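You operate a simulated robot arm through the tools that you are given. There is no shell and no other tool. Be economical: measure what you need, move in short steps, check, and stop when the job is done.

You run a simulated robot arm. Do the job below in one go: nothing can be reset, and whatever is moved stays where it is left.

Task
Add the oak batten to the frame, square it and raise both stops.
Fine: the green and the blue stop; lay the batten on the frame's yellow bars, along the board; push its end to the fence with the red plate, then draw the plate back. Where these are worked on the way, their far stop is far enough and under half their travel is too little: red plate.

The check looks at the end state, three seconds after you hand in, the way a careful person would. Anything else that was tipped, shoved, dropped, spilled or broken makes it a failure.

Robot
A 6-joint arm with a fingered hand on a trunk, on a base that drives. Base frame: it is fixed to the floor where the robot stands at the start and does not move with it; the origin is under the middle of the robot, x ahead of it, y to its left, z up; the surface under the hand at the start is at about z = 0.8. Lengths are in m, angles in degrees, forces in N, time in s.
With the tool pointing down near the work surface it reaches from about 0.3 to 0.8 m from the robot's upright axis, wherever it stands. Its first joint turns from -115.0 to 115.0 degrees. Places, roughly: blue stop [0.3, -0.7, 0.8]; green stop [0.3, -0.4, 0.8]; red plate [0.6, -0.2, 0.9]; yellow bars of the stacking frame [0.6, -0.5, 0.8]. Payload 4 kg.
The TCP is the grasp point between the finger pads, 0.026 m short of the fingertips. In the tool frame z runs along the fingers and y along their closing line. The gripper opens to 0.164 m. The gripper's body begins 0.073 m behind the TCP. The gripper is a hand of 5 fingers: y runs from the thumb to the fingers, the wrist lies at [0, 0, -0.239] in the tool frame, and closing takes about 1.5 s.
Orientation is told as [roll, pitch, yaw] about the base's x, y, z axes, in that order, counted from this pose: with the fingers straight down and closing along the base's y, the tool's x points along the base's -x, its y along +y and its z along -z.

Tools
- The arm moves only by the tool send_rows. Its arguments are lists of equal length, an entry for each row: "rot": the turn, a rotation vector about the tool's x, y, z in units of 4 degrees (1.0 is 4 degrees), a list of three; "delta_pos": the shift along the tool's x, y, z in units of 20 mm (1.0 is 20 mm), a list of three. In form: {"rot": [[wx, wy, wz], ...], "delta_pos": [[dx, dy, dz], ...]}. A call has 1 to 10 rows; each row shifts and turns the commanded pose from where the row before left it, along the tool's axes as they then stand. "claw" is the finger opening in cm, from 0 to 16.4, set as the call begins (left out, the last holds). A call with a number of a shift or a turn outside -1 to 1 is refused whole. Each row takes 0.2 s and may step no farther than 0.05 m and 8.6 degrees from the row before; otherwise, or with a gripper value out of range, the whole call is refused. Where a pose cannot be reached the arm comes as near as it can. A force on the tool above 40 N (or 10 N above the force at the start of the call, whichever is more), or a blocked arm, ends the call early, and 0.2 s more pass. Each finger travels about 0.045 m/s and halts on what it meets, pressing with about 30 N; the grip force reading is that of the motor and also rises with nothing between the fingers. The clock runs only during rows and for 0.2 s after the last one: add rows that do not move to give the fingers time. It gives the time, the measured TCP pose, the force on the tool (base axes), the opening and the grip force at its end, in the units of the frame above (readings bear some noise), with the torque about the TCP (base axes, N m) and any sound that the robot's microphone picked up.
- Cameras (640 x 400 px; columns grow to the right, rows downward): "scene" is now at [-0.0018, 0.1464, 1.7403]; the picture's right is [-0.55, -0.83, 0.00], its down [-0.69, 0.46, -0.55] and it looks along [0.46, -0.31, -0.83] (base axes); focal length 275 px, centre (320, 200). "wrist" rides on the gripper at [0.05, -0.07, -0.093] in the tool frame; the picture's right is [0.81, 0.59, 0.00], its down [-0.43, 0.60, -0.68] and it looks along [-0.40, 0.55, 0.74] (tool axes); focal length 270 px, centre (320, 200). There is no depth. A picture from a camera that has moved, and an enlarged one, comes with that camera's place and axes in the base frame and with its lens.
- snapshot(camera): a new picture of that camera. It takes no simulated time.
- lift_body(by): slides the trunk up (or, below 0, down) by that many m; the arm and the scene camera ride with it, the base frame stays. It gives what a move gives, with no picture.
- steer(legs): drives the robot by 1 to 6 legs, each [ahead, left, turn to the left] in m, m and degrees, along the robot's own axes; the way and the turn of a leg run together, so that a leg with both is an arc; at most 1.5 m and 180 degrees a leg. The arm and the cameras ride along, it lands a little off, and it stops where it bumps. It gives what a move gives.
- move_fingers(finger1, finger2, finger3, finger4, thumb_bend): sets how far each is bent, from 0 (flat) to 1 (curled in); at 0.3 the hand is open as for a grip, at 0.7 the pads meet at the TCP. One left out holds its place. A second passes; each finger stops where it meets its share of the squeeze, and holds until it gets a number again. A gripper value or a shape takes the hand back. It gives what a move gives, with no picture; readings hold the bend of each and the force on the fingers (four entries, about 0 where the hand has none), thumb and palm.
- grasp_type(shape): the hand has 5 fingers and takes this shape, open, in about a second: jaw (thumb against the fingers, like two jaws); tri (thumb and two fingers); tip (a fingertip pinch); poke (one finger out to press); point (the index stretched); flat (the hand flat); cup (the hand cupped); fist (a fist). The gripper value then closes the fingers along that shape, each until it touches; the sizes above hold for jaw. It gives what a move gives, with no picture.
- pan_tilt(pan, tilt): turns the head with the scene camera to pan (to the left, within 155 degrees either way) and tilt (down, from -29 to 69), counted from straight ahead of the robot. It gives what a move gives.
- zoom(camera, box): a new picture of the part [left, top, right, bottom] of that camera's present view, enlarged. It takes no simulated time.
- finish_job(): hands the job in; it is judged then, once.

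Work in short steps. Places have to be worked out from the pictures, the camera data and where the tool is seen: move nearer, look again, correct. Check each grasp and each placing, and mend what went wrong. You have 120 turns and 98 pictures in all, those below and enlarged ones among them. Open the gripper and draw the arm clear of the work before you hand the job in, unless the task says otherwise; then end with one line.

The tools are called after "Emit:" as name(argument=value, ...) on one line, values as JSON. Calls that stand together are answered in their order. send_rows: Moves the arm, as the interface text tells. Its arguments: {"type":"object","properties":{"rot":{"type":"array","items":{"type":"array","items":{"type":"number"}}},"delta_pos":{"type":"array","items":{"type":"array","items":{"type":"number"}}},"claw":{"type":"number"}},"required":["rot","delta_pos"]} The other tools are called the same way: lift_body (by) slides the trunk up or down; grasp_type (shape) gives the hand a shape; move_fingers (finger1, finger2, finger3, finger4, thumb_bend) moves the fingers one by one; steer (legs) drives the base; pan_tilt (pan, tilt) turns the head that bears the scene camera; snapshot (camera) takes a picture; zoom (camera, box) takes an enlarged picture of a part of a camera's view; finish_job () hands the job in.

At the start:

```text
time: 0.0
ee_pos: [0.277, -0.4122, 1.1922]
tcp_rot: [0.0, 0.0, 0.0]
wrist_force: [-0.9, 0.5, 0.7]
wrist_torque: [-0.01, -0.02, -0.02]
finger_gap: 0.1638
grasp_force: 0.0
shape: jaw
bend: [0.3, 0.3, 0.3, 0.3, 0.3]
finger forces: [0.0, 0.0, 0.0, 0.0, 0.0, 0.0]
trunk travel left (down, up): [-0.8, 0.19]
robot x, y, heading: [0.0013, -0.0034, -0.0]
head pan, tilt: [-33.6, 56.3]
```

scene: 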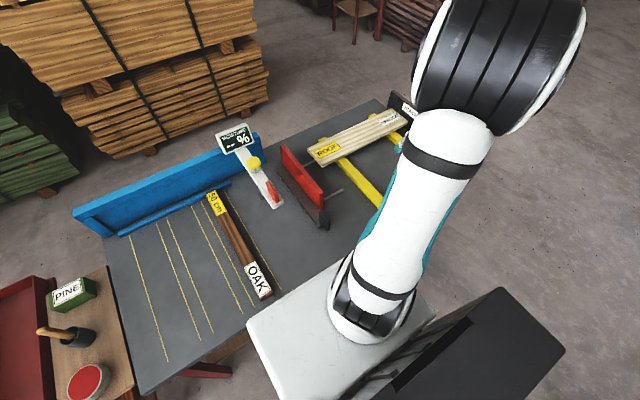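
wrist: 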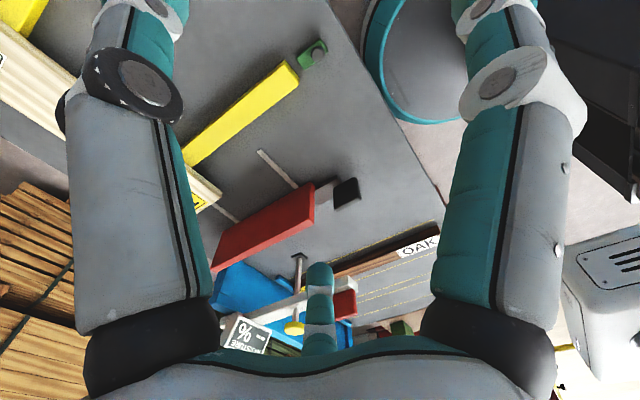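

I'll look more closely at the table in the scene and wrist views before moving.

Emit:
zoom(camera="scene", box=[180, 90, 440, 310])

Emit:
zoom(camera="wrist", box=[170, 0, 470, 360])

```text
1.82 times, centred on (310, 200) of scene
camera zoom: at [-0.0018, 0.1464, 1.7403], right [-0.55, -0.83, 0.0], down [-0.69, 0.46, -0.55], along [0.46, -0.31, -0.83], focal length 500 px, centre (338, 200)
```

zoom: 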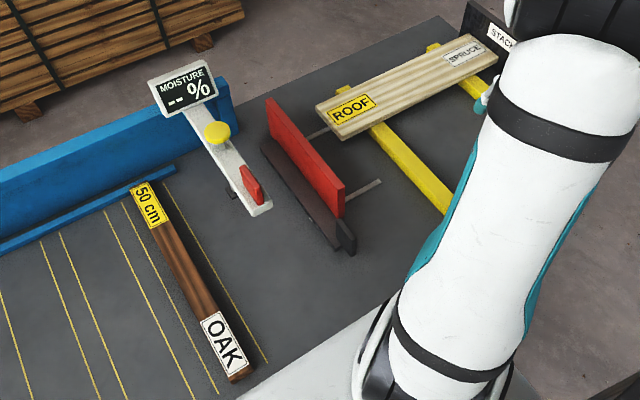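

```text
1.11 times, centred on (320, 180) of wrist
camera zoom: at [0.2282, -0.4825, 1.2857], right [-0.81, 0.59, 0.0], down [0.43, 0.6, 0.68], along [0.4, 0.55, -0.74], focal length 300 px, centre (320, 222)
```

zoom: 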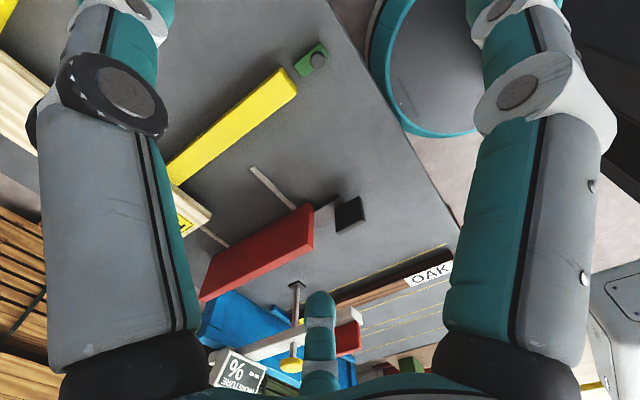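

The batten lies along x at about y 0.15; the frame's bars run along x near y -0.38 and -0.68, and the red plate is at y -0.19. I swing the arm high over towards the batten, which also clears the view of the frame.

Emit:
send_rows(rot=[[0, 0, 0], [0, 0, 0], [0, 0, 0], [0, 0, 0], [0, 0, 0], [0, 0, 0], [0, 0, 0], [0, 0, 0], [0, 0, 0], [0, 0, 0]], delta_pos=[[-1, 1, 0], [-1, 1, 0], [-1, 1, 0], [-1, 1, 0], [-1, 1, 0], [-1, 1, 0], [-1, 1, 0], [-1, 1, 0], [-1, 1, 0], [-1, 1, 0]])

Emit:
send_rows(rot=[[0, 0, 0], [0, 0, 0], [0, 0, 0], [0, 0, 0], [0, 0, 0], [0, 0, 0], [0, 0, 0], [0, 0, 0], [0, 0, 0], [0, 0, 0]], delta_pos=[[0, 1, 0], [0, 1, 0], [0, 1, 0], [0, 1, 0], [0, 1, 0], [0, 1, 0], [0, 1, 0], [0, 1, 0], [0, 1, 0], [0, 1, 0]])

Emit:
send_rows(rot=[[0, 0, 0], [0, 0, 0], [0, 0, 0], [0, 0, 0], [0, 0, 0], [0, 0, 0], [0, 0, 0], [0, 0, 0]], delta_pos=[[-0.3, 1, 0], [-0.3, 1, 0], [-0.3, 1, 0], [-0.3, 1, 0], [-0.3, 1, 0], [-0.3, 1, 0], [-0.3, 1, 0], [-0.3, 1, 0]])

Emit:
snapshot(camera="scene")

Emit:
snapshot(camera="wrist")

```text
time: 2.2
ee_pos: [0.4782, -0.2124, 1.1913]
tcp_rot: [-0.1, 0.1, -0.1]
wrist_force: [0.2, -0.3, -0.7]
wrist_torque: [0.0, 0.03, 0.03]
finger_gap: 0.1639
grasp_force: 0.0
shape: jaw
bend: [0.3, 0.3, 0.3, 0.3, 0.3]
finger forces: [0.0, 0.0, 0.0, 0.0, 0.0, 0.0]
trunk travel left (down, up): [-0.8, 0.19]
robot x, y, heading: [0.0014, -0.002, -0.2]
head pan, tilt: [-33.6, 56.3]
```

```text
time: 4.4
ee_pos: [0.4779, -0.0119, 1.1931]
tcp_rot: [0.0, 0.0, 0.0]
wrist_force: [-0.2, -0.1, 0.5]
wrist_torque: [0.0, 0.0, -0.03]
finger_gap: 0.164
grasp_force: 0.1
shape: jaw
bend: [0.3, 0.3, 0.3, 0.3, 0.3]
finger forces: [0.0, 0.0, 0.1, 0.1, 0.0, 0.0]
trunk travel left (down, up): [-0.8, 0.19]
robot x, y, heading: [-0.0025, 0.0012, -0.3]
head pan, tilt: [-33.6, 56.3]
```

```text
time: 6.2
ee_pos: [0.5262, 0.1496, 1.1926]
tcp_rot: [0.0, 0.0, 0.0]
wrist_force: [-1.1, 0.0, -0.2]
wrist_torque: [-0.02, 0.0, -0.02]
finger_gap: 0.1639
grasp_force: 0.0
shape: jaw
bend: [0.3, 0.3, 0.3, 0.3, 0.3]
finger forces: [0.0, 0.0, 0.0, 0.0, 0.0, 0.0]
trunk travel left (down, up): [-0.8, 0.19]
robot x, y, heading: [-0.0006, 0.0041, 0.2]
head pan, tilt: [-33.6, 56.3]
```

```text
93 pictures are left
camera scene: at [-0.0013, 0.1473, 1.7403], right [-0.55, -0.83, 0.0], down [-0.69, 0.46, -0.55], along [0.46, -0.31, -0.83], focal length 275 px, centre (320, 200)
```

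scene: 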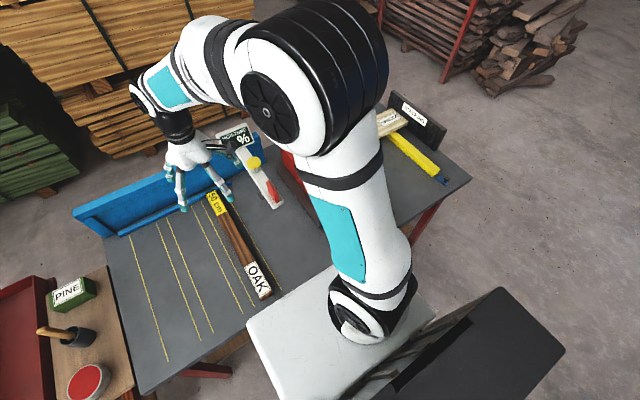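

```text
92 pictures are left
camera wrist: at [0.4764, 0.0787, 1.2855], right [-0.81, 0.59, 0.0], down [0.43, 0.6, 0.68], along [0.4, 0.55, -0.74], focal length 270 px, centre (320, 200)
```

wrist: 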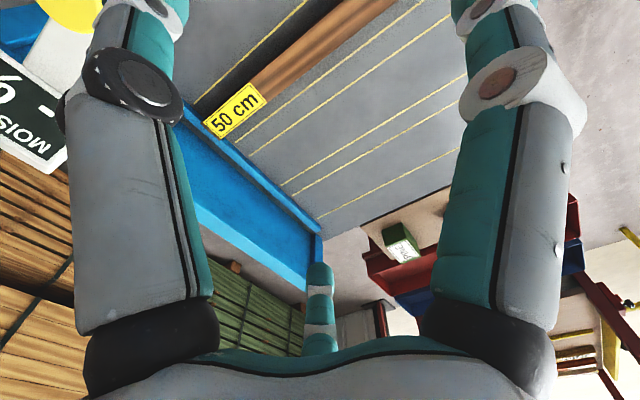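

The batten's "50 cm" end is near (0.77, 0.155), its OAK end near (0.29, 0.16). I narrow the opening a little, lower to about z 1.0 over its middle, and look.

Emit:
send_rows(rot=[[0, 0, 0], [0, 0, 0], [0, 0, 0], [0, 0, 0], [0, 0, 0], [0, 0, 0], [0, 0, 0], [0, 0, 0], [0, 0, 0], [0, 0, 0]], delta_pos=[[0, 0, 1], [0, 0, 1], [0, 0, 1], [0, 0, 1], [0, 0, 1], [0, 0, 1], [0, 0, 1], [0, 0, 1], [0, 0, 1], [0, 0, 1]], claw=11)

Emit:
snapshot(camera="wrist")

Emit:
zoom(camera="scene", box=[130, 110, 330, 310])

```text
time: 8.4
ee_pos: [0.5263, 0.1481, 0.9898]
tcp_rot: [0.0, -0.1, -0.1]
wrist_force: [0.0, 0.7, 0.7]
wrist_torque: [0.0, -0.05, 0.0]
finger_gap: 0.1106
grasp_force: 0.0
shape: jaw
bend: [0.3, 0.3, 0.3, 0.3, 0.7]
finger forces: [0.0, 0.1, 0.0, 0.1, 0.1, 0.1]
trunk travel left (down, up): [-0.8, 0.19]
robot x, y, heading: [-0.0009, 0.0013, 0.2]
head pan, tilt: [-33.6, 56.3]
```

```text
91 pictures are left
camera wrist: at [0.4766, 0.0778, 1.0841], right [-0.81, 0.59, 0.0], down [0.43, 0.6, 0.68], along [0.4, 0.55, -0.74], focal length 270 px, centre (320, 200)
```

wrist: 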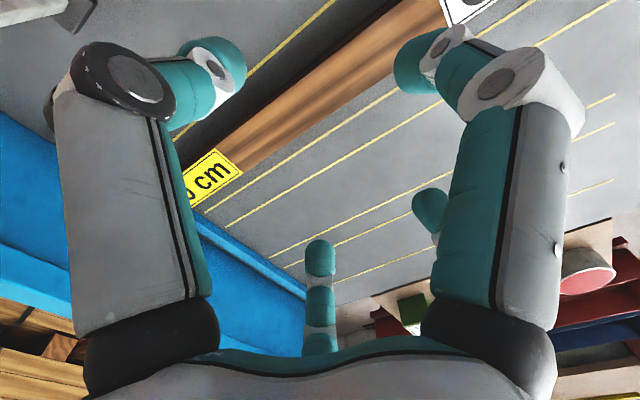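

```text
2.00 times, centred on (230, 210) of scene
camera zoom: at [-0.0012, 0.1468, 1.7403], right [-0.55, -0.83, 0.0], down [-0.69, 0.46, -0.55], along [0.46, -0.31, -0.83], focal length 550 px, centre (500, 180)
```

zoom: 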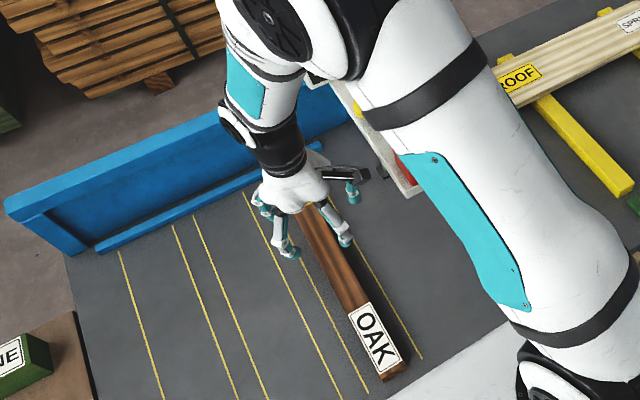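

The digits straddle the batten, whose axis I measure at y ≈ 0.157 with about zero yaw. I shift 9 mm to +y and go down to TCP z ≈ 0.85 first, then check.

Emit:
send_rows(rot=[[0, 0, 0], [0, 0, 0], [0, 0, 0], [0, 0, 0], [0, 0, 0], [0, 0, 0], [0, 0, 0]], delta_pos=[[0, 0.45, 1], [0, 0, 1], [0, 0, 1], [0, 0, 1], [0, 0, 1], [0, 0, 1], [0, 0, 1]])

Emit:
snapshot(camera="wrist")

Emit:
zoom(camera="scene", box=[160, 140, 300, 310])

```text
time: 10.0
ee_pos: [0.5268, 0.1561, 0.854]
tcp_rot: [0.1, -0.3, 0.0]
wrist_force: [0.0, 0.4, 16.5]
wrist_torque: [-0.26, 0.25, -0.03]
finger_gap: 0.1102
grasp_force: 0.0
shape: jaw
bend: [0.28, 0.3, 0.3, 0.3, 0.7]
finger forces: [9.9, 0.1, 0.0, 5.7, 0.0, 0.0]
trunk travel left (down, up): [-0.8, 0.19]
robot x, y, heading: [0.0018, -0.0032, -0.1]
head pan, tilt: [-33.6, 56.3]
```

```text
89 pictures are left
camera wrist: at [0.4769, 0.0855, 0.9469], right [-0.81, 0.59, 0.0], down [0.43, 0.59, 0.68], along [0.4, 0.55, -0.73], focal length 270 px, centre (320, 200)
```

wrist: 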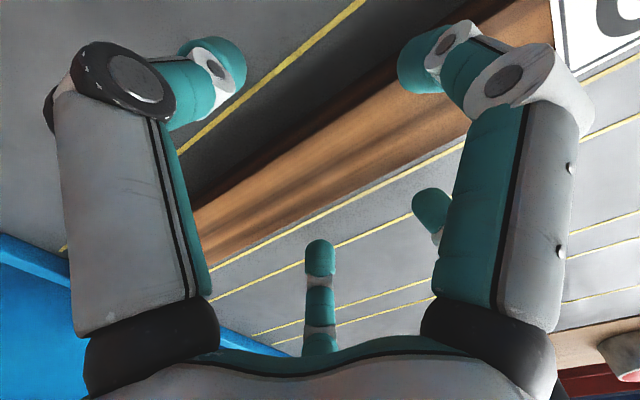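

```text
2.35 times, centred on (230, 225) of scene
camera zoom: at [-0.0037, 0.146, 1.7409], right [-0.55, -0.83, 0.0], down [-0.69, 0.46, -0.56], along [0.46, -0.31, -0.83], focal length 647 px, centre (532, 141)
```

zoom: 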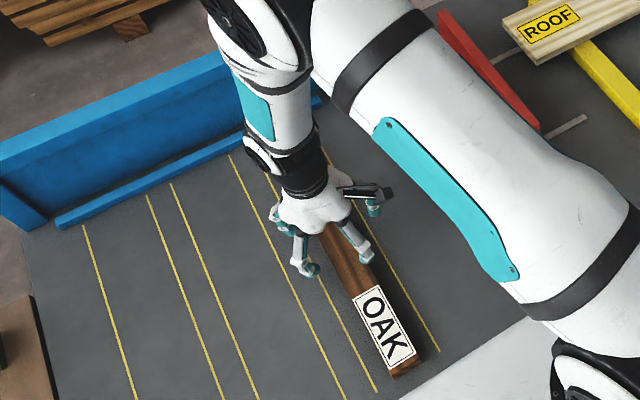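

Fingers 1 and 4 touched the batten's top (their tips sit near the centre line), so this layout would press down on it. I back up and look at the hand from the scene camera to understand which digits are where.

Emit:
send_rows(rot=[[0, 0, 0], [0, 0, 0], [0, 0, 0], [0, 0, 0], [0, 0, 0], [0, 0, 0], [0, 0, 0]], delta_pos=[[0, 0, -1], [0, 0, -1], [0, 0, -1], [0, 0, -1], [0, 0, -1], [0, 0, 0], [0, 0, 0]], claw=16.4)

Emit:
zoom(camera="scene", box=[160, 130, 280, 230])

Emit:
snapshot(camera="wrist")

```text
time: 11.6
ee_pos: [0.5258, 0.1548, 0.9515]
tcp_rot: [0.0, 0.0, 0.1]
wrist_force: [-0.5, -0.3, 0.6]
wrist_torque: [0.0, 0.01, 0.0]
finger_gap: 0.164
grasp_force: 0.1
shape: jaw
bend: [0.3, 0.3, 0.3, 0.3, 0.3]
finger forces: [0.0, 0.1, 0.0, 0.0, 0.0, 0.1]
trunk travel left (down, up): [-0.8, 0.19]
robot x, y, heading: [-0.0005, 0.0006, -0.4]
head pan, tilt: [-33.6, 56.3]
```

```text
4.00 times, centred on (220, 180) of scene
camera zoom: at [-0.0018, 0.1466, 1.7403], right [-0.55, -0.83, 0.0], down [-0.69, 0.46, -0.55], along [0.46, -0.31, -0.83], focal length 1100 px, centre (720, 280)
```

zoom: 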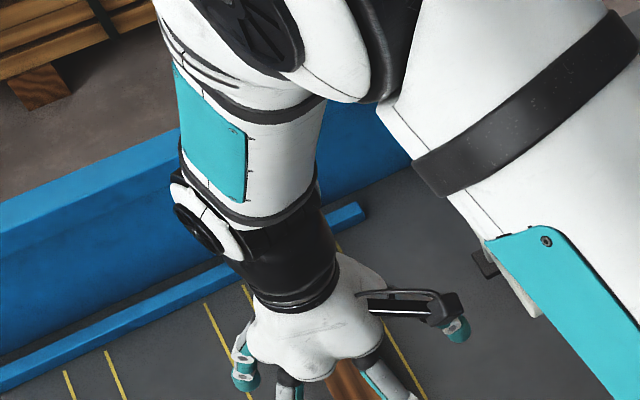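

```text
86 pictures are left
camera wrist: at [0.4753, 0.0859, 1.0448], right [-0.81, 0.59, 0.0], down [0.43, 0.6, 0.68], along [0.4, 0.55, -0.74], focal length 270 px, centre (320, 200)
```

wrist: 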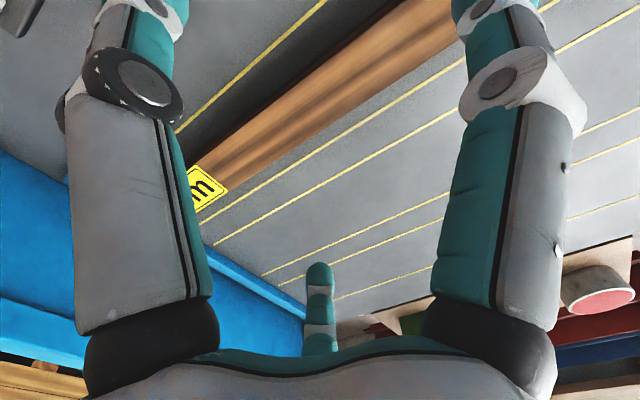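

I take a wider zoom of the hand itself.

Emit:
zoom(camera="scene", box=[190, 175, 280, 265])

```text
4.44 times, centred on (235, 220) of scene
camera zoom: at [-0.0018, 0.1466, 1.7403], right [-0.55, -0.83, 0.0], down [-0.69, 0.46, -0.55], along [0.46, -0.31, -0.83], focal length 1222 px, centre (698, 111)
```

zoom: 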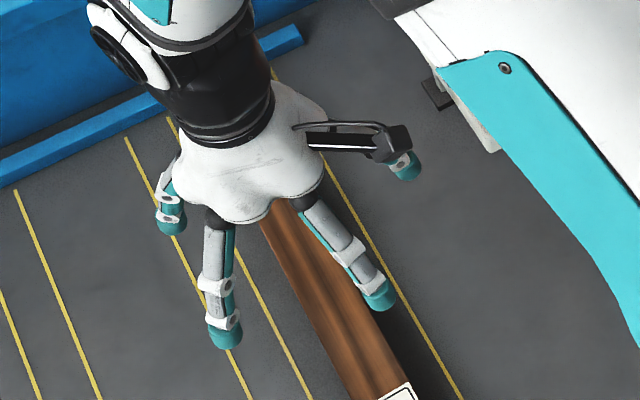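

The hand is a ring of five digits: two on the +y side, three (thumb, 1 and 4) on the -y side, with the free slot centred about 19 mm to +y of the TCP. I shift the TCP to y ≈ 0.138 and x ≈ 0.506, fully open, and descend so that the batten goes into that slot.

Emit:
send_rows(rot=[[0, 0, 0], [0, 0, 0], [0, 0, 0], [0, 0, 0], [0, 0, 0]], delta_pos=[[1, -0.85, 0], [0, 0, 1], [0, 0, 1], [0, 0, 1], [0, 0, 1]])

Emit:
zoom(camera="scene", box=[190, 175, 290, 275])

Emit:
snapshot(camera="wrist")

```text
time: 12.8
ee_pos: [0.5059, 0.139, 0.8713]
tcp_rot: [0.0, 0.0, 0.0]
wrist_force: [-0.1, 0.7, 0.7]
wrist_torque: [0.02, 0.0, -0.01]
finger_gap: 0.1638
grasp_force: 0.1
shape: jaw
bend: [0.3, 0.3, 0.3, 0.3, 0.3]
finger forces: [0.1, 0.0, 0.1, 0.0, 0.1, 0.1]
trunk travel left (down, up): [-0.8, 0.19]
robot x, y, heading: [-0.0026, -0.0018, -0.1]
head pan, tilt: [-33.6, 56.3]
```

```text
4.00 times, centred on (240, 225) of scene
camera zoom: at [-0.0013, 0.1467, 1.7404], right [-0.55, -0.83, 0.0], down [-0.69, 0.46, -0.55], along [0.46, -0.31, -0.83], focal length 1100 px, centre (640, 100)
```

zoom: 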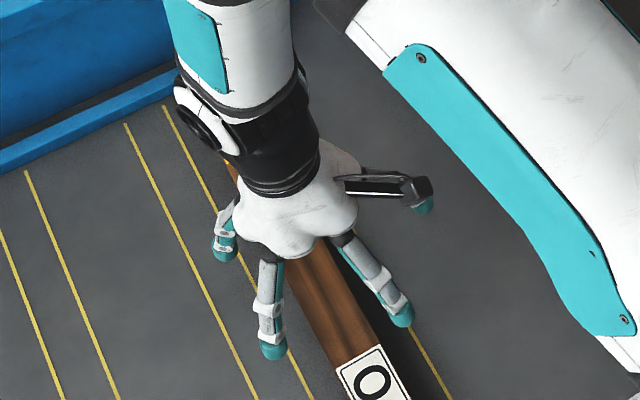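

```text
83 pictures are left
camera wrist: at [0.4561, 0.0692, 0.9642], right [-0.81, 0.59, 0.0], down [0.43, 0.6, 0.68], along [0.4, 0.55, -0.74], focal length 270 px, centre (320, 200)
```

wrist: 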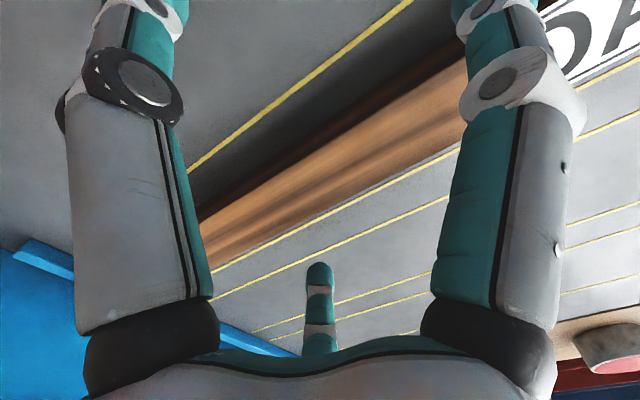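

The batten now lies within the slot: digits on both sides clear of it. I lower to about z 0.838 and watch the force.

Emit:
send_rows(rot=[[0, 0, 0], [0, 0, 0], [0, 0, 0], [0, 0, 0]], delta_pos=[[0, 0, 0.5], [0, 0, 0.5], [0, 0, 0.5], [0, 0, 0.15]])

Emit:
zoom(camera="scene", box=[190, 175, 290, 275])

```text
time: 13.8
ee_pos: [0.507, 0.1395, 0.8384]
tcp_rot: [0.0, 0.0, 0.0]
wrist_force: [0.1, 0.5, -0.4]
wrist_torque: [0.01, 0.01, 0.05]
finger_gap: 0.1641
grasp_force: 0.1
shape: jaw
bend: [0.3, 0.3, 0.3, 0.3, 0.3]
finger forces: [0.0, 0.0, 0.0, 0.0, 0.1, 0.1]
trunk travel left (down, up): [-0.8, 0.19]
robot x, y, heading: [0.0001, -0.0009, 0.1]
head pan, tilt: [-33.6, 56.3]
```

```text
4.00 times, centred on (240, 225) of scene
camera zoom: at [-0.0016, 0.1466, 1.7403], right [-0.55, -0.83, 0.0], down [-0.69, 0.46, -0.55], along [0.46, -0.31, -0.83], focal length 1100 px, centre (640, 100)
```

zoom: 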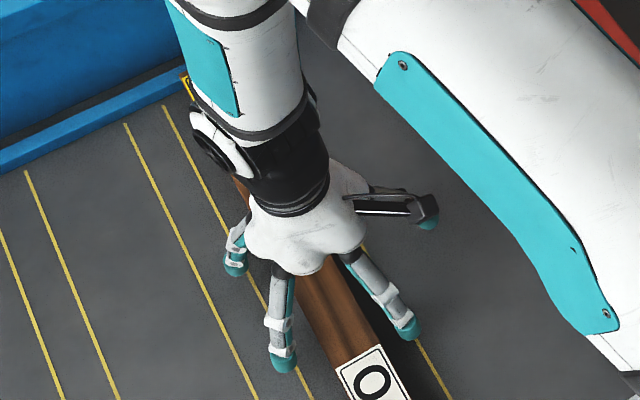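

No contact and the batten is between the digits, so I close the hand and wait.

Emit:
send_rows(rot=[[0, 0, 0], [0, 0, 0], [0, 0, 0], [0, 0, 0], [0, 0, 0], [0, 0, 0], [0, 0, 0], [0, 0, 0], [0, 0, 0], [0, 0, 0]], delta_pos=[[0, 0, 0], [0, 0, 0], [0, 0, 0], [0, 0, 0], [0, 0, 0], [0, 0, 0], [0, 0, 0], [0, 0, 0], [0, 0, 0], [0, 0, 0]], claw=0)

Emit:
zoom(camera="scene", box=[190, 175, 290, 275])

Emit:
snapshot(camera="wrist")

```text
time: 16.0
ee_pos: [0.5048, 0.1403, 0.839]
tcp_rot: [0.0, 0.0, -0.1]
wrist_force: [-0.5, -0.7, -0.2]
wrist_torque: [-0.03, 0.0, 0.0]
finger_gap: 0.0292
grasp_force: 29.9
shape: jaw
bend: [0.8, 0.32, 0.32, 0.8, 0.7]
finger forces: [0.0, 23.3, 23.3, 0.0, 53.9, 0.0]
trunk travel left (down, up): [-0.8, 0.19]
robot x, y, heading: [0.0041, 0.0038, 0.1]
head pan, tilt: [-33.6, 56.3]
```

```text
4.00 times, centred on (240, 225) of scene
camera zoom: at [-0.0014, 0.1467, 1.7403], right [-0.55, -0.83, 0.0], down [-0.69, 0.46, -0.55], along [0.46, -0.31, -0.83], focal length 1100 px, centre (640, 100)
```

zoom: 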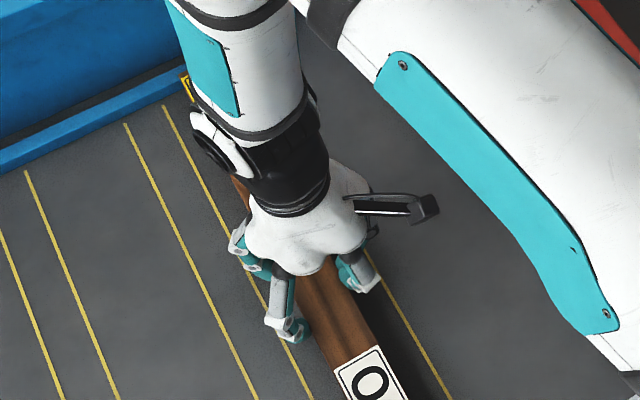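

```text
80 pictures are left
camera wrist: at [0.4565, 0.069, 0.9317], right [-0.81, 0.59, 0.0], down [0.43, 0.6, 0.68], along [0.4, 0.55, -0.74], focal length 270 px, centre (320, 200)
```

wrist: 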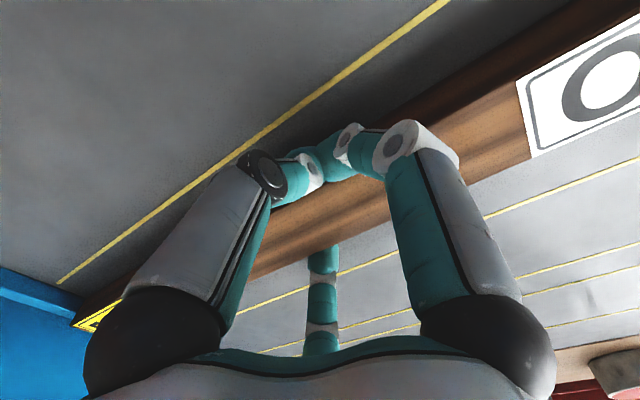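

The batten is held: thumb 54 N against fingers 2 and 3 at 23 N each, gap 0.029. I lift 0.1 m and check.

Emit:
send_rows(rot=[[0, 0, 0], [0, 0, 0], [0, 0, 0], [0, 0, 0], [0, 0, 0], [0, 0, 0], [0, 0, 0]], delta_pos=[[0, 0, -0.5], [0, 0, -0.5], [0, 0, -0.8], [0, 0, -0.8], [0, 0, -0.8], [0, 0, -0.8], [0, 0, -0.8]])

Emit:
snapshot(camera="scene")

Emit:
snapshot(camera="wrist")

```text
time: 17.6
ee_pos: [0.5073, 0.1412, 0.9388]
tcp_rot: [-0.1, -0.1, 0.0]
wrist_force: [-0.6, 0.3, -4.2]
wrist_torque: [-0.11, 0.14, -0.02]
finger_gap: 0.0294
grasp_force: 30.4
shape: jaw
bend: [0.8, 0.32, 0.32, 0.8, 0.7]
finger forces: [0.0, 23.6, 23.7, 0.0, 54.6, 0.0]
trunk travel left (down, up): [-0.8, 0.19]
robot x, y, heading: [-0.0006, -0.0014, -0.0]
head pan, tilt: [-33.6, 56.3]
```

```text
79 pictures are left
camera scene: at [-0.0016, 0.1467, 1.7403], right [-0.55, -0.83, 0.0], down [-0.69, 0.46, -0.55], along [0.46, -0.31, -0.83], focal length 275 px, centre (320, 200)
```

scene: 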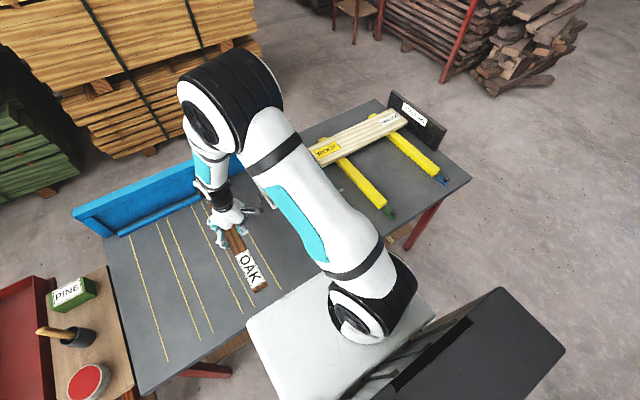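

```text
78 pictures are left
camera wrist: at [0.4565, 0.0706, 1.0327], right [-0.81, 0.59, 0.0], down [0.43, 0.6, 0.68], along [0.4, 0.55, -0.74], focal length 270 px, centre (320, 200)
```

wrist: 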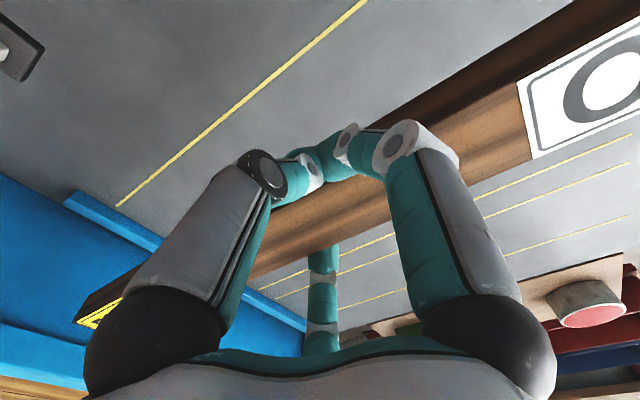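

The batten is up, about 4 N, held well. The frame is now in view, so I enlarge it to measure bars, stops, fence and plate.

Emit:
zoom(camera="scene", box=[300, 80, 460, 230])

Emit:
zoom(camera="scene", box=[360, 150, 460, 230])

```text
2.67 times, centred on (380, 155) of scene
camera zoom: at [-0.0016, 0.1467, 1.7403], right [-0.55, -0.83, 0.0], down [-0.69, 0.46, -0.55], along [0.46, -0.31, -0.83], focal length 733 px, centre (160, 320)
```

zoom: 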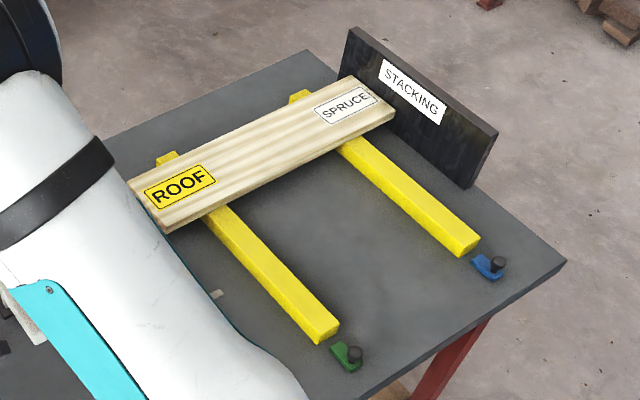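

```text
5.00 times, centred on (410, 190) of scene
camera zoom: at [-0.0016, 0.1467, 1.7403], right [-0.55, -0.83, 0.0], down [-0.69, 0.46, -0.55], along [0.46, -0.31, -0.83], focal length 1375 px, centre (-130, 250)
```

zoom: 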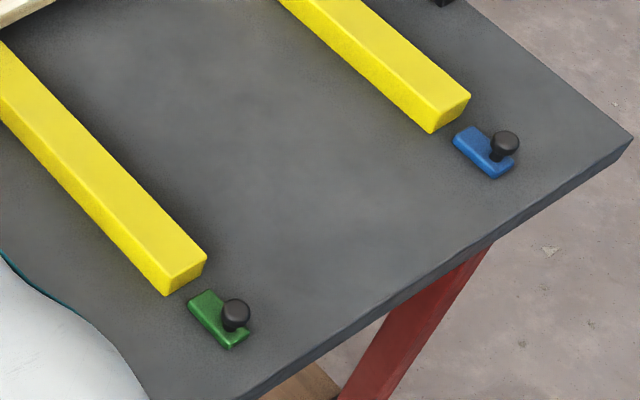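

Fence face is near y -0.81, spruce's near edge at x ≈ 0.622, bar ends at x ≈ 0.355 (y -0.39 and -0.68), and both stops are small flaps with knobs. Batten centre is about TCP +0.018 sideways and 0.02 lengthwise. I raise and turn the tool by yaw -90 in stages.

Emit:
send_rows(rot=[[0, 0, 0], [0, 0, 0], [0, 0, 0], [0, 0, 0], [0, 0, 1], [0, 0, 1], [0, 0, 1], [0, 0, 1], [0, 0, 1], [0, 0, 1]], delta_pos=[[0, 0, -1], [0, 0, -1], [0, 0, -1], [0, 0, -1], [0, 0, -1], [0, 0, -1], [0, 0, -1], [0, 0, -1], [0, 0, -1], [0, 0, -1]])

Emit:
send_rows(rot=[[0, 0, 1], [0, 0, 1], [0, 0, 1], [0, 0, 1], [0, 0, 1], [0, 0, 1], [0, 0, 1], [0, 0, 1], [0, 0, 0.5]], delta_pos=[[0, 0, -1], [0, 0, -1], [0, 0, -1], [0, 0, 0], [0, 0, 0], [0, 0, 0], [0, 0, 0], [0, 0, 0], [0, 0, 0]])

Emit:
send_rows(rot=[[0, 0, 1], [0, 0, 1], [0, 0, 1], [0, 0, 1], [0, 0, 1], [0, 0, 1], [0, 0, 1], [0, 0, 1]], delta_pos=[[0, 0, 0], [0, 0, 0], [0, 0, 0], [0, 0, 0], [0, 0, 0], [0, 0, 0], [0, 0, 0], [0, 0, 0]])

Emit:
snapshot(camera="scene")

```text
time: 19.8
ee_pos: [0.5051, 0.1409, 1.1398]
tcp_rot: [0.0, 0.0, -24.1]
wrist_force: [-0.6, 0.0, -5.0]
wrist_torque: [-0.06, 0.18, 0.01]
finger_gap: 0.0294
grasp_force: 30.6
shape: jaw
bend: [0.8, 0.32, 0.32, 0.8, 0.7]
finger forces: [0.0, 23.6, 23.6, 0.1, 55.8, 0.0]
trunk travel left (down, up): [-0.8, 0.19]
robot x, y, heading: [-0.0003, 0.0019, 0.1]
head pan, tilt: [-33.6, 56.3]
```

```text
time: 21.8
ee_pos: [0.5061, 0.1405, 1.1993]
tcp_rot: [-0.1, 0.0, -58.2]
wrist_force: [-0.2, 0.5, -4.8]
wrist_torque: [0.05, 0.14, 0.01]
finger_gap: 0.029
grasp_force: 29.8
shape: jaw
bend: [0.8, 0.32, 0.32, 0.8, 0.7]
finger forces: [0.0, 23.4, 23.7, 0.0, 56.9, 0.0]
trunk travel left (down, up): [-0.8, 0.19]
robot x, y, heading: [-0.0032, 0.0029, 0.1]
head pan, tilt: [-33.6, 56.3]
```

```text
time: 23.6
ee_pos: [0.5063, 0.1397, 1.199]
tcp_rot: [-0.1, 0.1, -90.0]
wrist_force: [0.3, -0.1, -4.6]
wrist_torque: [0.19, 0.09, -0.02]
finger_gap: 0.0291
grasp_force: 30.0
shape: jaw
bend: [0.8, 0.32, 0.32, 0.8, 0.7]
finger forces: [0.0, 23.4, 23.7, 0.0, 57.9, 0.0]
trunk travel left (down, up): [-0.8, 0.19]
robot x, y, heading: [0.0025, -0.0025, -0.2]
head pan, tilt: [-33.6, 56.3]
```

```text
75 pictures are left
camera scene: at [-0.0013, 0.1467, 1.7403], right [-0.55, -0.83, 0.0], down [-0.69, 0.46, -0.55], along [0.46, -0.31, -0.83], focal length 275 px, centre (320, 200)
```

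scene: 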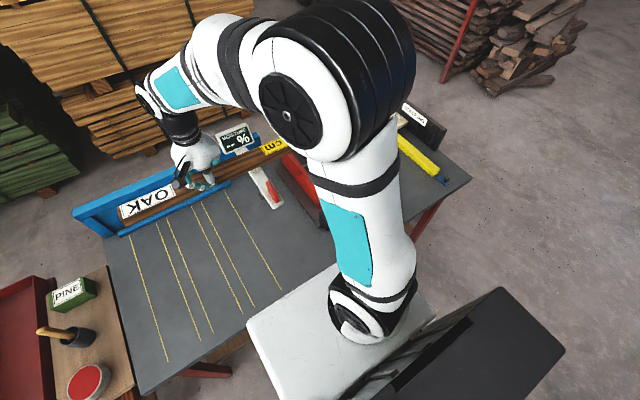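

Yaw is -90 and the grip holds. I now carry it towards -y at height, along x ≈ 0.52, to y ≈ -0.46, then look.

Emit:
send_rows(rot=[[0, 0, 0], [0, 0, 0], [0, 0, 0], [0, 0, 0], [0, 0, 0], [0, 0, 0], [0, 0, 0], [0, 0, 0], [0, 0, 0], [0, 0, 0]], delta_pos=[[-1, 0.1, 0], [-1, 0.1, 0], [-1, 0.1, 0], [-1, 0.1, 0], [-1, 0.1, 0], [-1, 0.1, 0], [-1, 0.1, 0], [-1, 0, 0], [-1, 0, 0], [-1, 0, 0]])

Emit:
send_rows(rot=[[0, 0, 0], [0, 0, 0], [0, 0, 0], [0, 0, 0], [0, 0, 0], [0, 0, 0], [0, 0, 0], [0, 0, 0], [0, 0, 0], [0, 0, 0]], delta_pos=[[-1, 0, 0], [-1, 0, 0], [-1, 0, 0], [-1, 0, 0], [-1, 0, 0], [-1, 0, 0], [-1, 0, 0], [-1, 0, 0], [-1, 0, 0], [-1, 0, 0]])

Emit:
send_rows(rot=[[0, 0, 0], [0, 0, 0], [0, 0, 0], [0, 0, 0], [0, 0, 0], [0, 0, 0], [0, 0, 0], [0, 0, 0], [0, 0, 0], [0, 0, 0]], delta_pos=[[-1, 0, 0], [-1, 0, 0], [-1, 0, 0], [-1, 0, 0], [-1, 0, 0], [-1, 0, 0], [-1, 0, 0], [-1, 0, 0], [-1, 0, 0], [-1, 0, 0]])

Emit:
snapshot(camera="scene")

Emit:
snapshot(camera="wrist")

```text
time: 25.8
ee_pos: [0.5207, -0.0607, 1.1981]
tcp_rot: [0.0, 0.0, -90.0]
wrist_force: [0.4, 0.0, -4.5]
wrist_torque: [0.18, 0.12, -0.04]
finger_gap: 0.029
grasp_force: 30.0
shape: jaw
bend: [0.8, 0.32, 0.33, 0.8, 0.7]
finger forces: [0.0, 23.5, 23.6, 0.0, 58.6, 0.0]
trunk travel left (down, up): [-0.8, 0.19]
robot x, y, heading: [0.0025, 0.0018, 0.1]
head pan, tilt: [-33.6, 56.3]
```

```text
time: 28.0
ee_pos: [0.5206, -0.2609, 1.1988]
tcp_rot: [0.0, 0.0, -89.9]
wrist_force: [0.1, 0.9, -4.8]
wrist_torque: [0.14, 0.09, -0.02]
finger_gap: 0.0289
grasp_force: 30.4
shape: jaw
bend: [0.8, 0.32, 0.33, 0.8, 0.7]
finger forces: [0.0, 23.6, 23.7, 0.0, 59.2, 0.0]
trunk travel left (down, up): [-0.8, 0.19]
robot x, y, heading: [0.0024, -0.0006, 0.0]
head pan, tilt: [-33.6, 56.3]
```

```text
time: 30.2
ee_pos: [0.5191, -0.461, 1.1987]
tcp_rot: [-0.1, 0.1, -90.0]
wrist_force: [-0.1, -0.9, -4.7]
wrist_torque: [0.18, 0.1, -0.01]
finger_gap: 0.0291
grasp_force: 29.7
shape: jaw
bend: [0.8, 0.32, 0.33, 0.8, 0.7]
finger forces: [0.0, 23.5, 23.6, 0.0, 59.5, 0.0]
trunk travel left (down, up): [-0.8, 0.19]
robot x, y, heading: [0.0031, 0.0012, 0.2]
head pan, tilt: [-33.6, 56.3]
```

```text
74 pictures are left
camera scene: at [-0.0012, 0.1451, 1.7405], right [-0.55, -0.83, 0.0], down [-0.69, 0.46, -0.55], along [0.46, -0.31, -0.83], focal length 275 px, centre (320, 200)
```

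scene: 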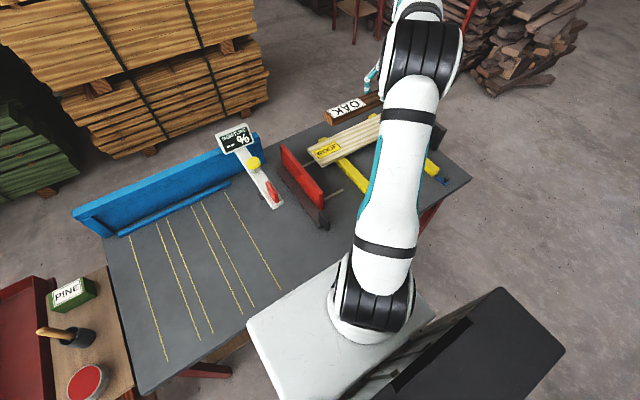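

```text
73 pictures are left
camera wrist: at [0.4504, -0.4108, 1.2922], right [0.59, 0.81, 0.0], down [0.6, -0.43, 0.68], along [0.55, -0.4, -0.74], focal length 270 px, centre (320, 200)
```

wrist: 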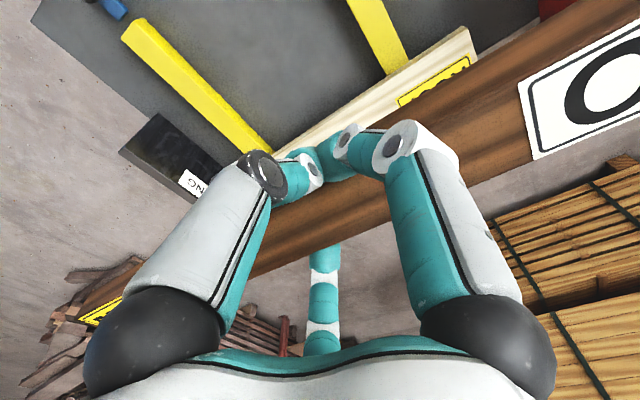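

The batten's OAK end is near y -0.235 and the fence face measures y ≈ -0.80 to -0.815. I move to y ≈ -0.505 and lower to z ≈ 1.0, then measure again.

Emit:
send_rows(rot=[[0, 0, 0], [0, 0, 0], [0, 0, 0], [0, 0, 0], [0, 0, 0], [0, 0, 0], [0, 0, 0], [0, 0, 0], [0, 0, 0], [0, 0, 0]], delta_pos=[[-1, 0.15, 1], [-1, 0.15, 1], [-0.2, 0, 1], [0, 0, 1], [0, 0, 1], [0, 0, 1], [0, 0, 1], [0, 0, 1], [0, 0, 1], [0, 0, 1]])

Emit:
snapshot(camera="scene")

Emit:
snapshot(camera="wrist")

```text
time: 32.4
ee_pos: [0.5242, -0.5062, 0.9988]
tcp_rot: [-0.1, 0.1, -90.1]
wrist_force: [0.1, 0.0, -4.6]
wrist_torque: [0.12, 0.14, 0.05]
finger_gap: 0.0289
grasp_force: 29.7
shape: jaw
bend: [0.8, 0.32, 0.33, 0.8, 0.7]
finger forces: [0.1, 23.6, 23.8, 0.0, 60.6, 0.0]
trunk travel left (down, up): [-0.8, 0.19]
robot x, y, heading: [-0.0001, -0.0014, 0.1]
head pan, tilt: [-33.6, 56.3]
```

```text
72 pictures are left
camera scene: at [-0.0008, 0.1456, 1.7404], right [-0.55, -0.83, 0.0], down [-0.69, 0.46, -0.55], along [0.46, -0.31, -0.83], focal length 275 px, centre (320, 200)
```

scene: 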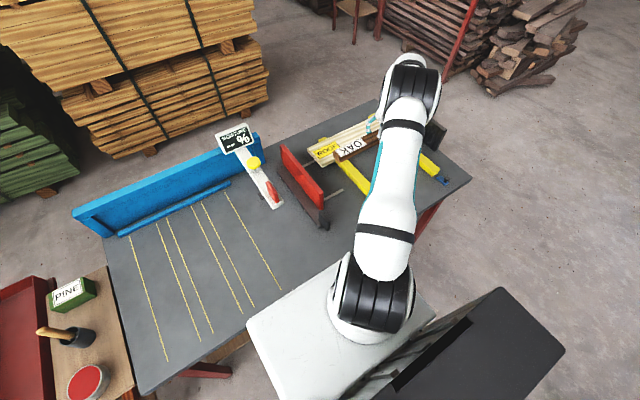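

```text
71 pictures are left
camera wrist: at [0.4565, -0.4559, 1.0915], right [0.59, 0.81, 0.0], down [0.6, -0.43, 0.68], along [0.55, -0.4, -0.74], focal length 270 px, centre (320, 200)
```

wrist: 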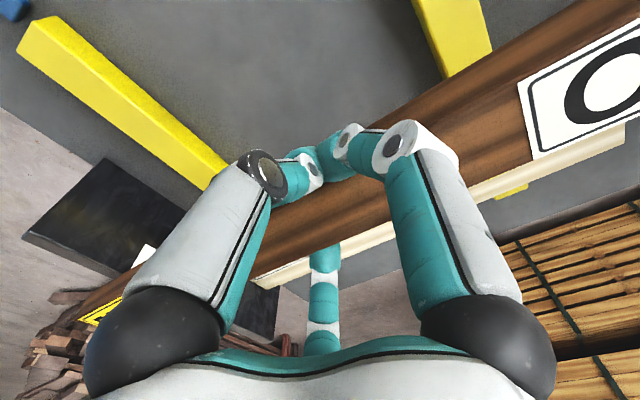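

I zoom on the OAK end to fix the batten's lengthwise position.

Emit:
zoom(camera="scene", box=[300, 110, 400, 210])

Emit:
zoom(camera="wrist", box=[20, 140, 180, 340])

```text
4.00 times, centred on (350, 160) of scene
camera zoom: at [-0.0008, 0.1456, 1.7404], right [-0.55, -0.83, 0.0], down [-0.69, 0.46, -0.55], along [0.46, -0.31, -0.83], focal length 1100 px, centre (200, 360)
```

zoom: 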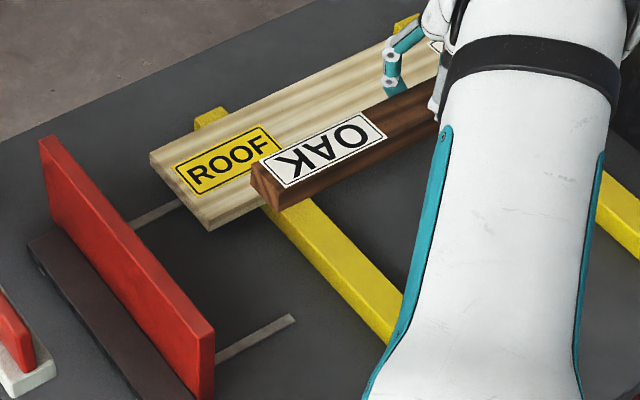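

```text
2.00 times, centred on (100, 240) of wrist
camera zoom: at [0.4565, -0.4559, 1.0915], right [0.59, 0.81, 0.0], down [0.6, -0.43, 0.68], along [0.55, -0.4, -0.74], focal length 541 px, centre (760, 120)
```

zoom: 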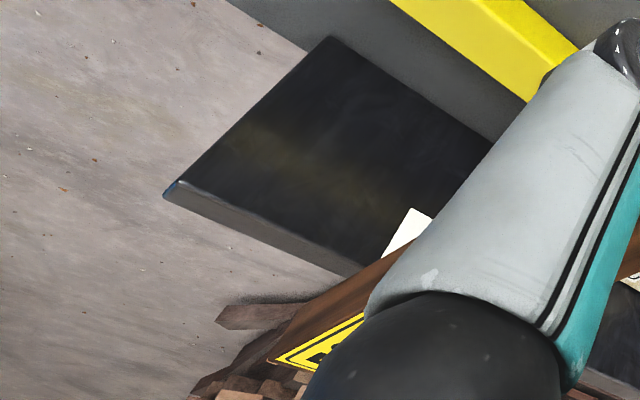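

OAK end is at y ≈ -0.30 and the other end at about -0.77, fence ≈ -0.80; batten x 0.53–0.57, spruce edge 0.626. That fits, so I lower straight, slowly near the bars.

Emit:
send_rows(rot=[[0, 0, 0], [0, 0, 0], [0, 0, 0], [0, 0, 0], [0, 0, 0]], delta_pos=[[0, 0, 1], [0, 0, 1], [0, 0, 1], [0, 0, 1], [0, 0, 0.8]])

Emit:
zoom(camera="scene", box=[300, 110, 400, 210])

Emit:
snapshot(camera="wrist")

```text
time: 33.6
ee_pos: [0.5259, -0.506, 0.9036]
tcp_rot: [0.0, 0.0, -90.0]
wrist_force: [-0.3, -0.4, -4.1]
wrist_torque: [0.15, 0.08, 0.01]
finger_gap: 0.0287
grasp_force: 29.9
shape: jaw
bend: [0.8, 0.32, 0.33, 0.8, 0.7]
finger forces: [0.0, 23.6, 23.7, 0.0, 60.8, 0.0]
trunk travel left (down, up): [-0.8, 0.19]
robot x, y, heading: [0.003, -0.0026, 0.3]
head pan, tilt: [-33.6, 56.3]
```

```text
4.00 times, centred on (350, 160) of scene
camera zoom: at [-0.0009, 0.1457, 1.7404], right [-0.55, -0.83, 0.0], down [-0.69, 0.46, -0.55], along [0.46, -0.31, -0.83], focal length 1100 px, centre (200, 360)
```

zoom: 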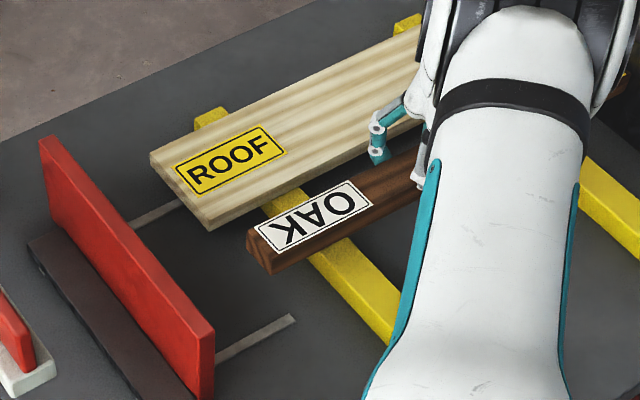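

```text
67 pictures are left
camera wrist: at [0.4576, -0.4557, 0.9956], right [0.59, 0.81, 0.0], down [0.6, -0.43, 0.68], along [0.55, -0.4, -0.74], focal length 270 px, centre (320, 200)
```

wrist: 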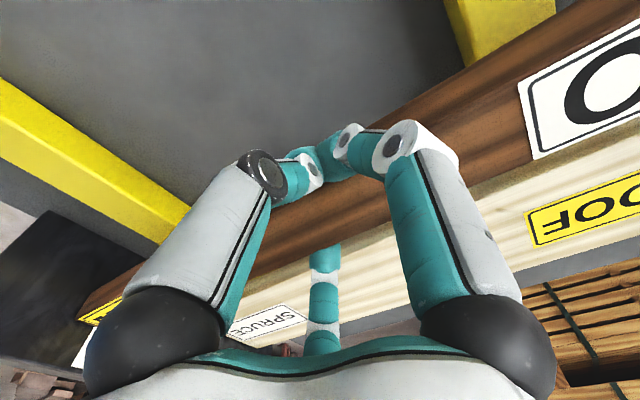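

Batten is parallel beside the spruce with a gap, fingers clear. I lower in small steps until the bars carry it.

Emit:
send_rows(rot=[[0, 0, 0], [0, 0, 0], [0, 0, 0], [0, 0, 0]], delta_pos=[[0, 0, 0.4], [0, 0, 0.3], [0, 0, 0.25], [0, 0, 0.25]])

Emit:
zoom(camera="scene", box=[320, 120, 380, 180])

```text
time: 34.6
ee_pos: [0.527, -0.5038, 0.8781]
tcp_rot: [0.0, -0.1, -90.1]
wrist_force: [-0.2, -0.5, -4.3]
wrist_torque: [0.16, 0.1, -0.04]
finger_gap: 0.0289
grasp_force: 30.2
shape: jaw
bend: [0.8, 0.32, 0.33, 0.8, 0.7]
finger forces: [0.1, 23.6, 23.7, 0.0, 60.9, 0.0]
trunk travel left (down, up): [-0.8, 0.19]
robot x, y, heading: [0.0002, -0.0009, -0.3]
head pan, tilt: [-33.6, 56.3]
```

```text
6.67 times, centred on (350, 150) of scene
camera zoom: at [-0.0012, 0.1459, 1.7404], right [-0.55, -0.83, 0.0], down [-0.69, 0.46, -0.55], along [0.46, -0.31, -0.83], focal length 1833 px, centre (120, 533)
```

zoom: 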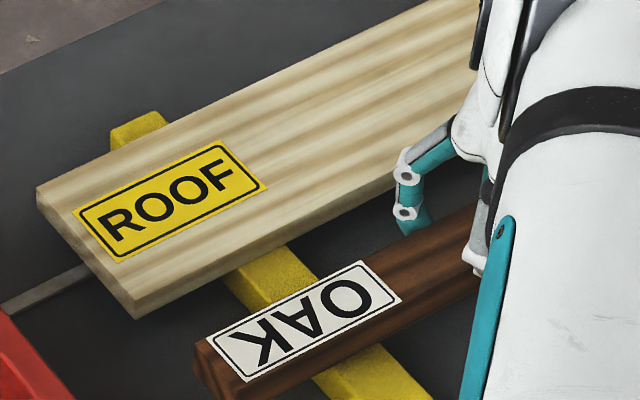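

Not yet touching. I continue in 4 mm steps.

Emit:
send_rows(rot=[[0, 0, 0], [0, 0, 0]], delta_pos=[[0, 0, 0.2], [0, 0, 0.2]])

Emit:
send_rows(rot=[[0, 0, 0], [0, 0, 0]], delta_pos=[[0, 0, 0.15], [0, 0, 0]])

```text
time: 35.2
ee_pos: [0.5265, -0.5049, 0.8725]
tcp_rot: [0.0, -0.1, -90.0]
wrist_force: [-1.0, 1.4, -3.9]
wrist_torque: [0.01, 0.01, 0.04]
finger_gap: 0.0289
grasp_force: 30.6
shape: jaw
bend: [0.8, 0.32, 0.33, 0.8, 0.7]
finger forces: [0.1, 23.6, 23.5, 0.0, 61.0, 0.0]
trunk travel left (down, up): [-0.8, 0.19]
robot x, y, heading: [0.001, -0.0012, -0.0]
head pan, tilt: [-33.6, 56.3]
```

```text
time: 35.8
ee_pos: [0.5262, -0.5047, 0.8685]
tcp_rot: [0.0, 0.1, -90.0]
wrist_force: [-0.5, -0.6, -0.3]
wrist_torque: [-0.16, -0.08, 0.05]
finger_gap: 0.0288
grasp_force: 29.9
shape: jaw
bend: [0.8, 0.32, 0.33, 0.8, 0.7]
finger forces: [0.0, 23.4, 24.4, 0.0, 62.0, 0.0]
trunk travel left (down, up): [-0.8, 0.19]
robot x, y, heading: [0.001, -0.0054, -0.0]
head pan, tilt: [-33.6, 56.3]
```

The bars now carry the batten (force near 0). I open the hand.

Emit:
send_rows(rot=[[0, 0, 0], [0, 0, 0], [0, 0, 0], [0, 0, 0], [0, 0, 0], [0, 0, 0], [0, 0, 0], [0, 0, 0], [0, 0, 0], [0, 0, 0]], delta_pos=[[0, 0, 0.1], [0, 0, 0], [0, 0, 0], [0, 0, 0], [0, 0, 0], [0, 0, 0], [0, 0, 0], [0, 0, 0], [0, 0, 0], [0, 0, 0]], claw=16.4)

Emit:
snapshot(camera="wrist")

Emit:
zoom(camera="scene", box=[300, 110, 400, 210])

```text
time: 38.0
ee_pos: [0.5256, -0.5054, 0.8655]
tcp_rot: [0.1, -0.1, -89.9]
wrist_force: [0.0, -0.2, -0.3]
wrist_torque: [-0.01, 0.01, 0.01]
finger_gap: 0.1636
grasp_force: 0.1
shape: jaw
bend: [0.3, 0.3, 0.3, 0.3, 0.3]
finger forces: [0.0, 0.1, 0.0, 0.0, 0.0, 0.0]
trunk travel left (down, up): [-0.8, 0.19]
robot x, y, heading: [0.0027, -0.0017, -0.0]
head pan, tilt: [-33.6, 56.3]
```

```text
65 pictures are left
camera wrist: at [0.4572, -0.4541, 0.9594], right [0.59, 0.81, 0.0], down [0.6, -0.43, 0.68], along [0.55, -0.4, -0.74], focal length 270 px, centre (320, 200)
```

wrist: 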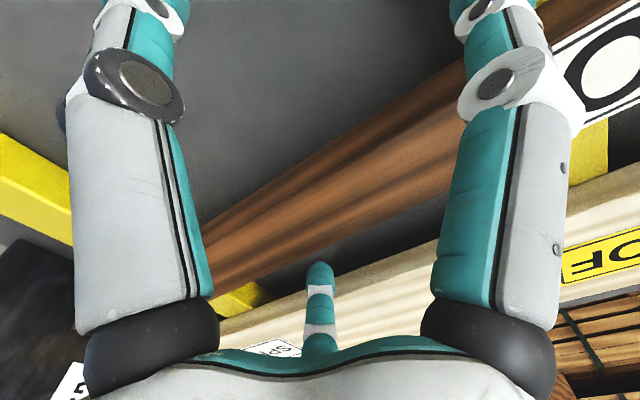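

```text
4.00 times, centred on (350, 160) of scene
camera zoom: at [-0.0016, 0.1464, 1.7404], right [-0.55, -0.83, 0.0], down [-0.69, 0.46, -0.55], along [0.46, -0.31, -0.83], focal length 1100 px, centre (200, 360)
```

zoom: 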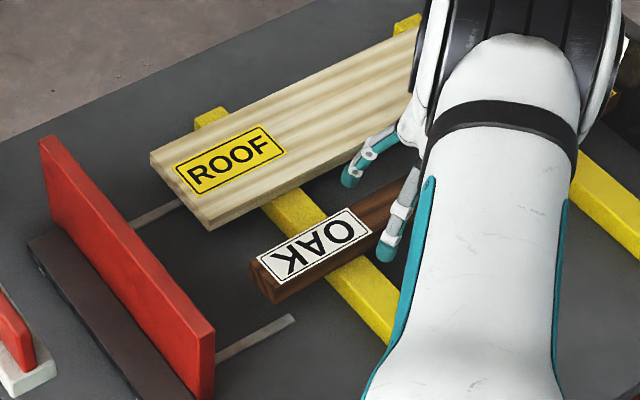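

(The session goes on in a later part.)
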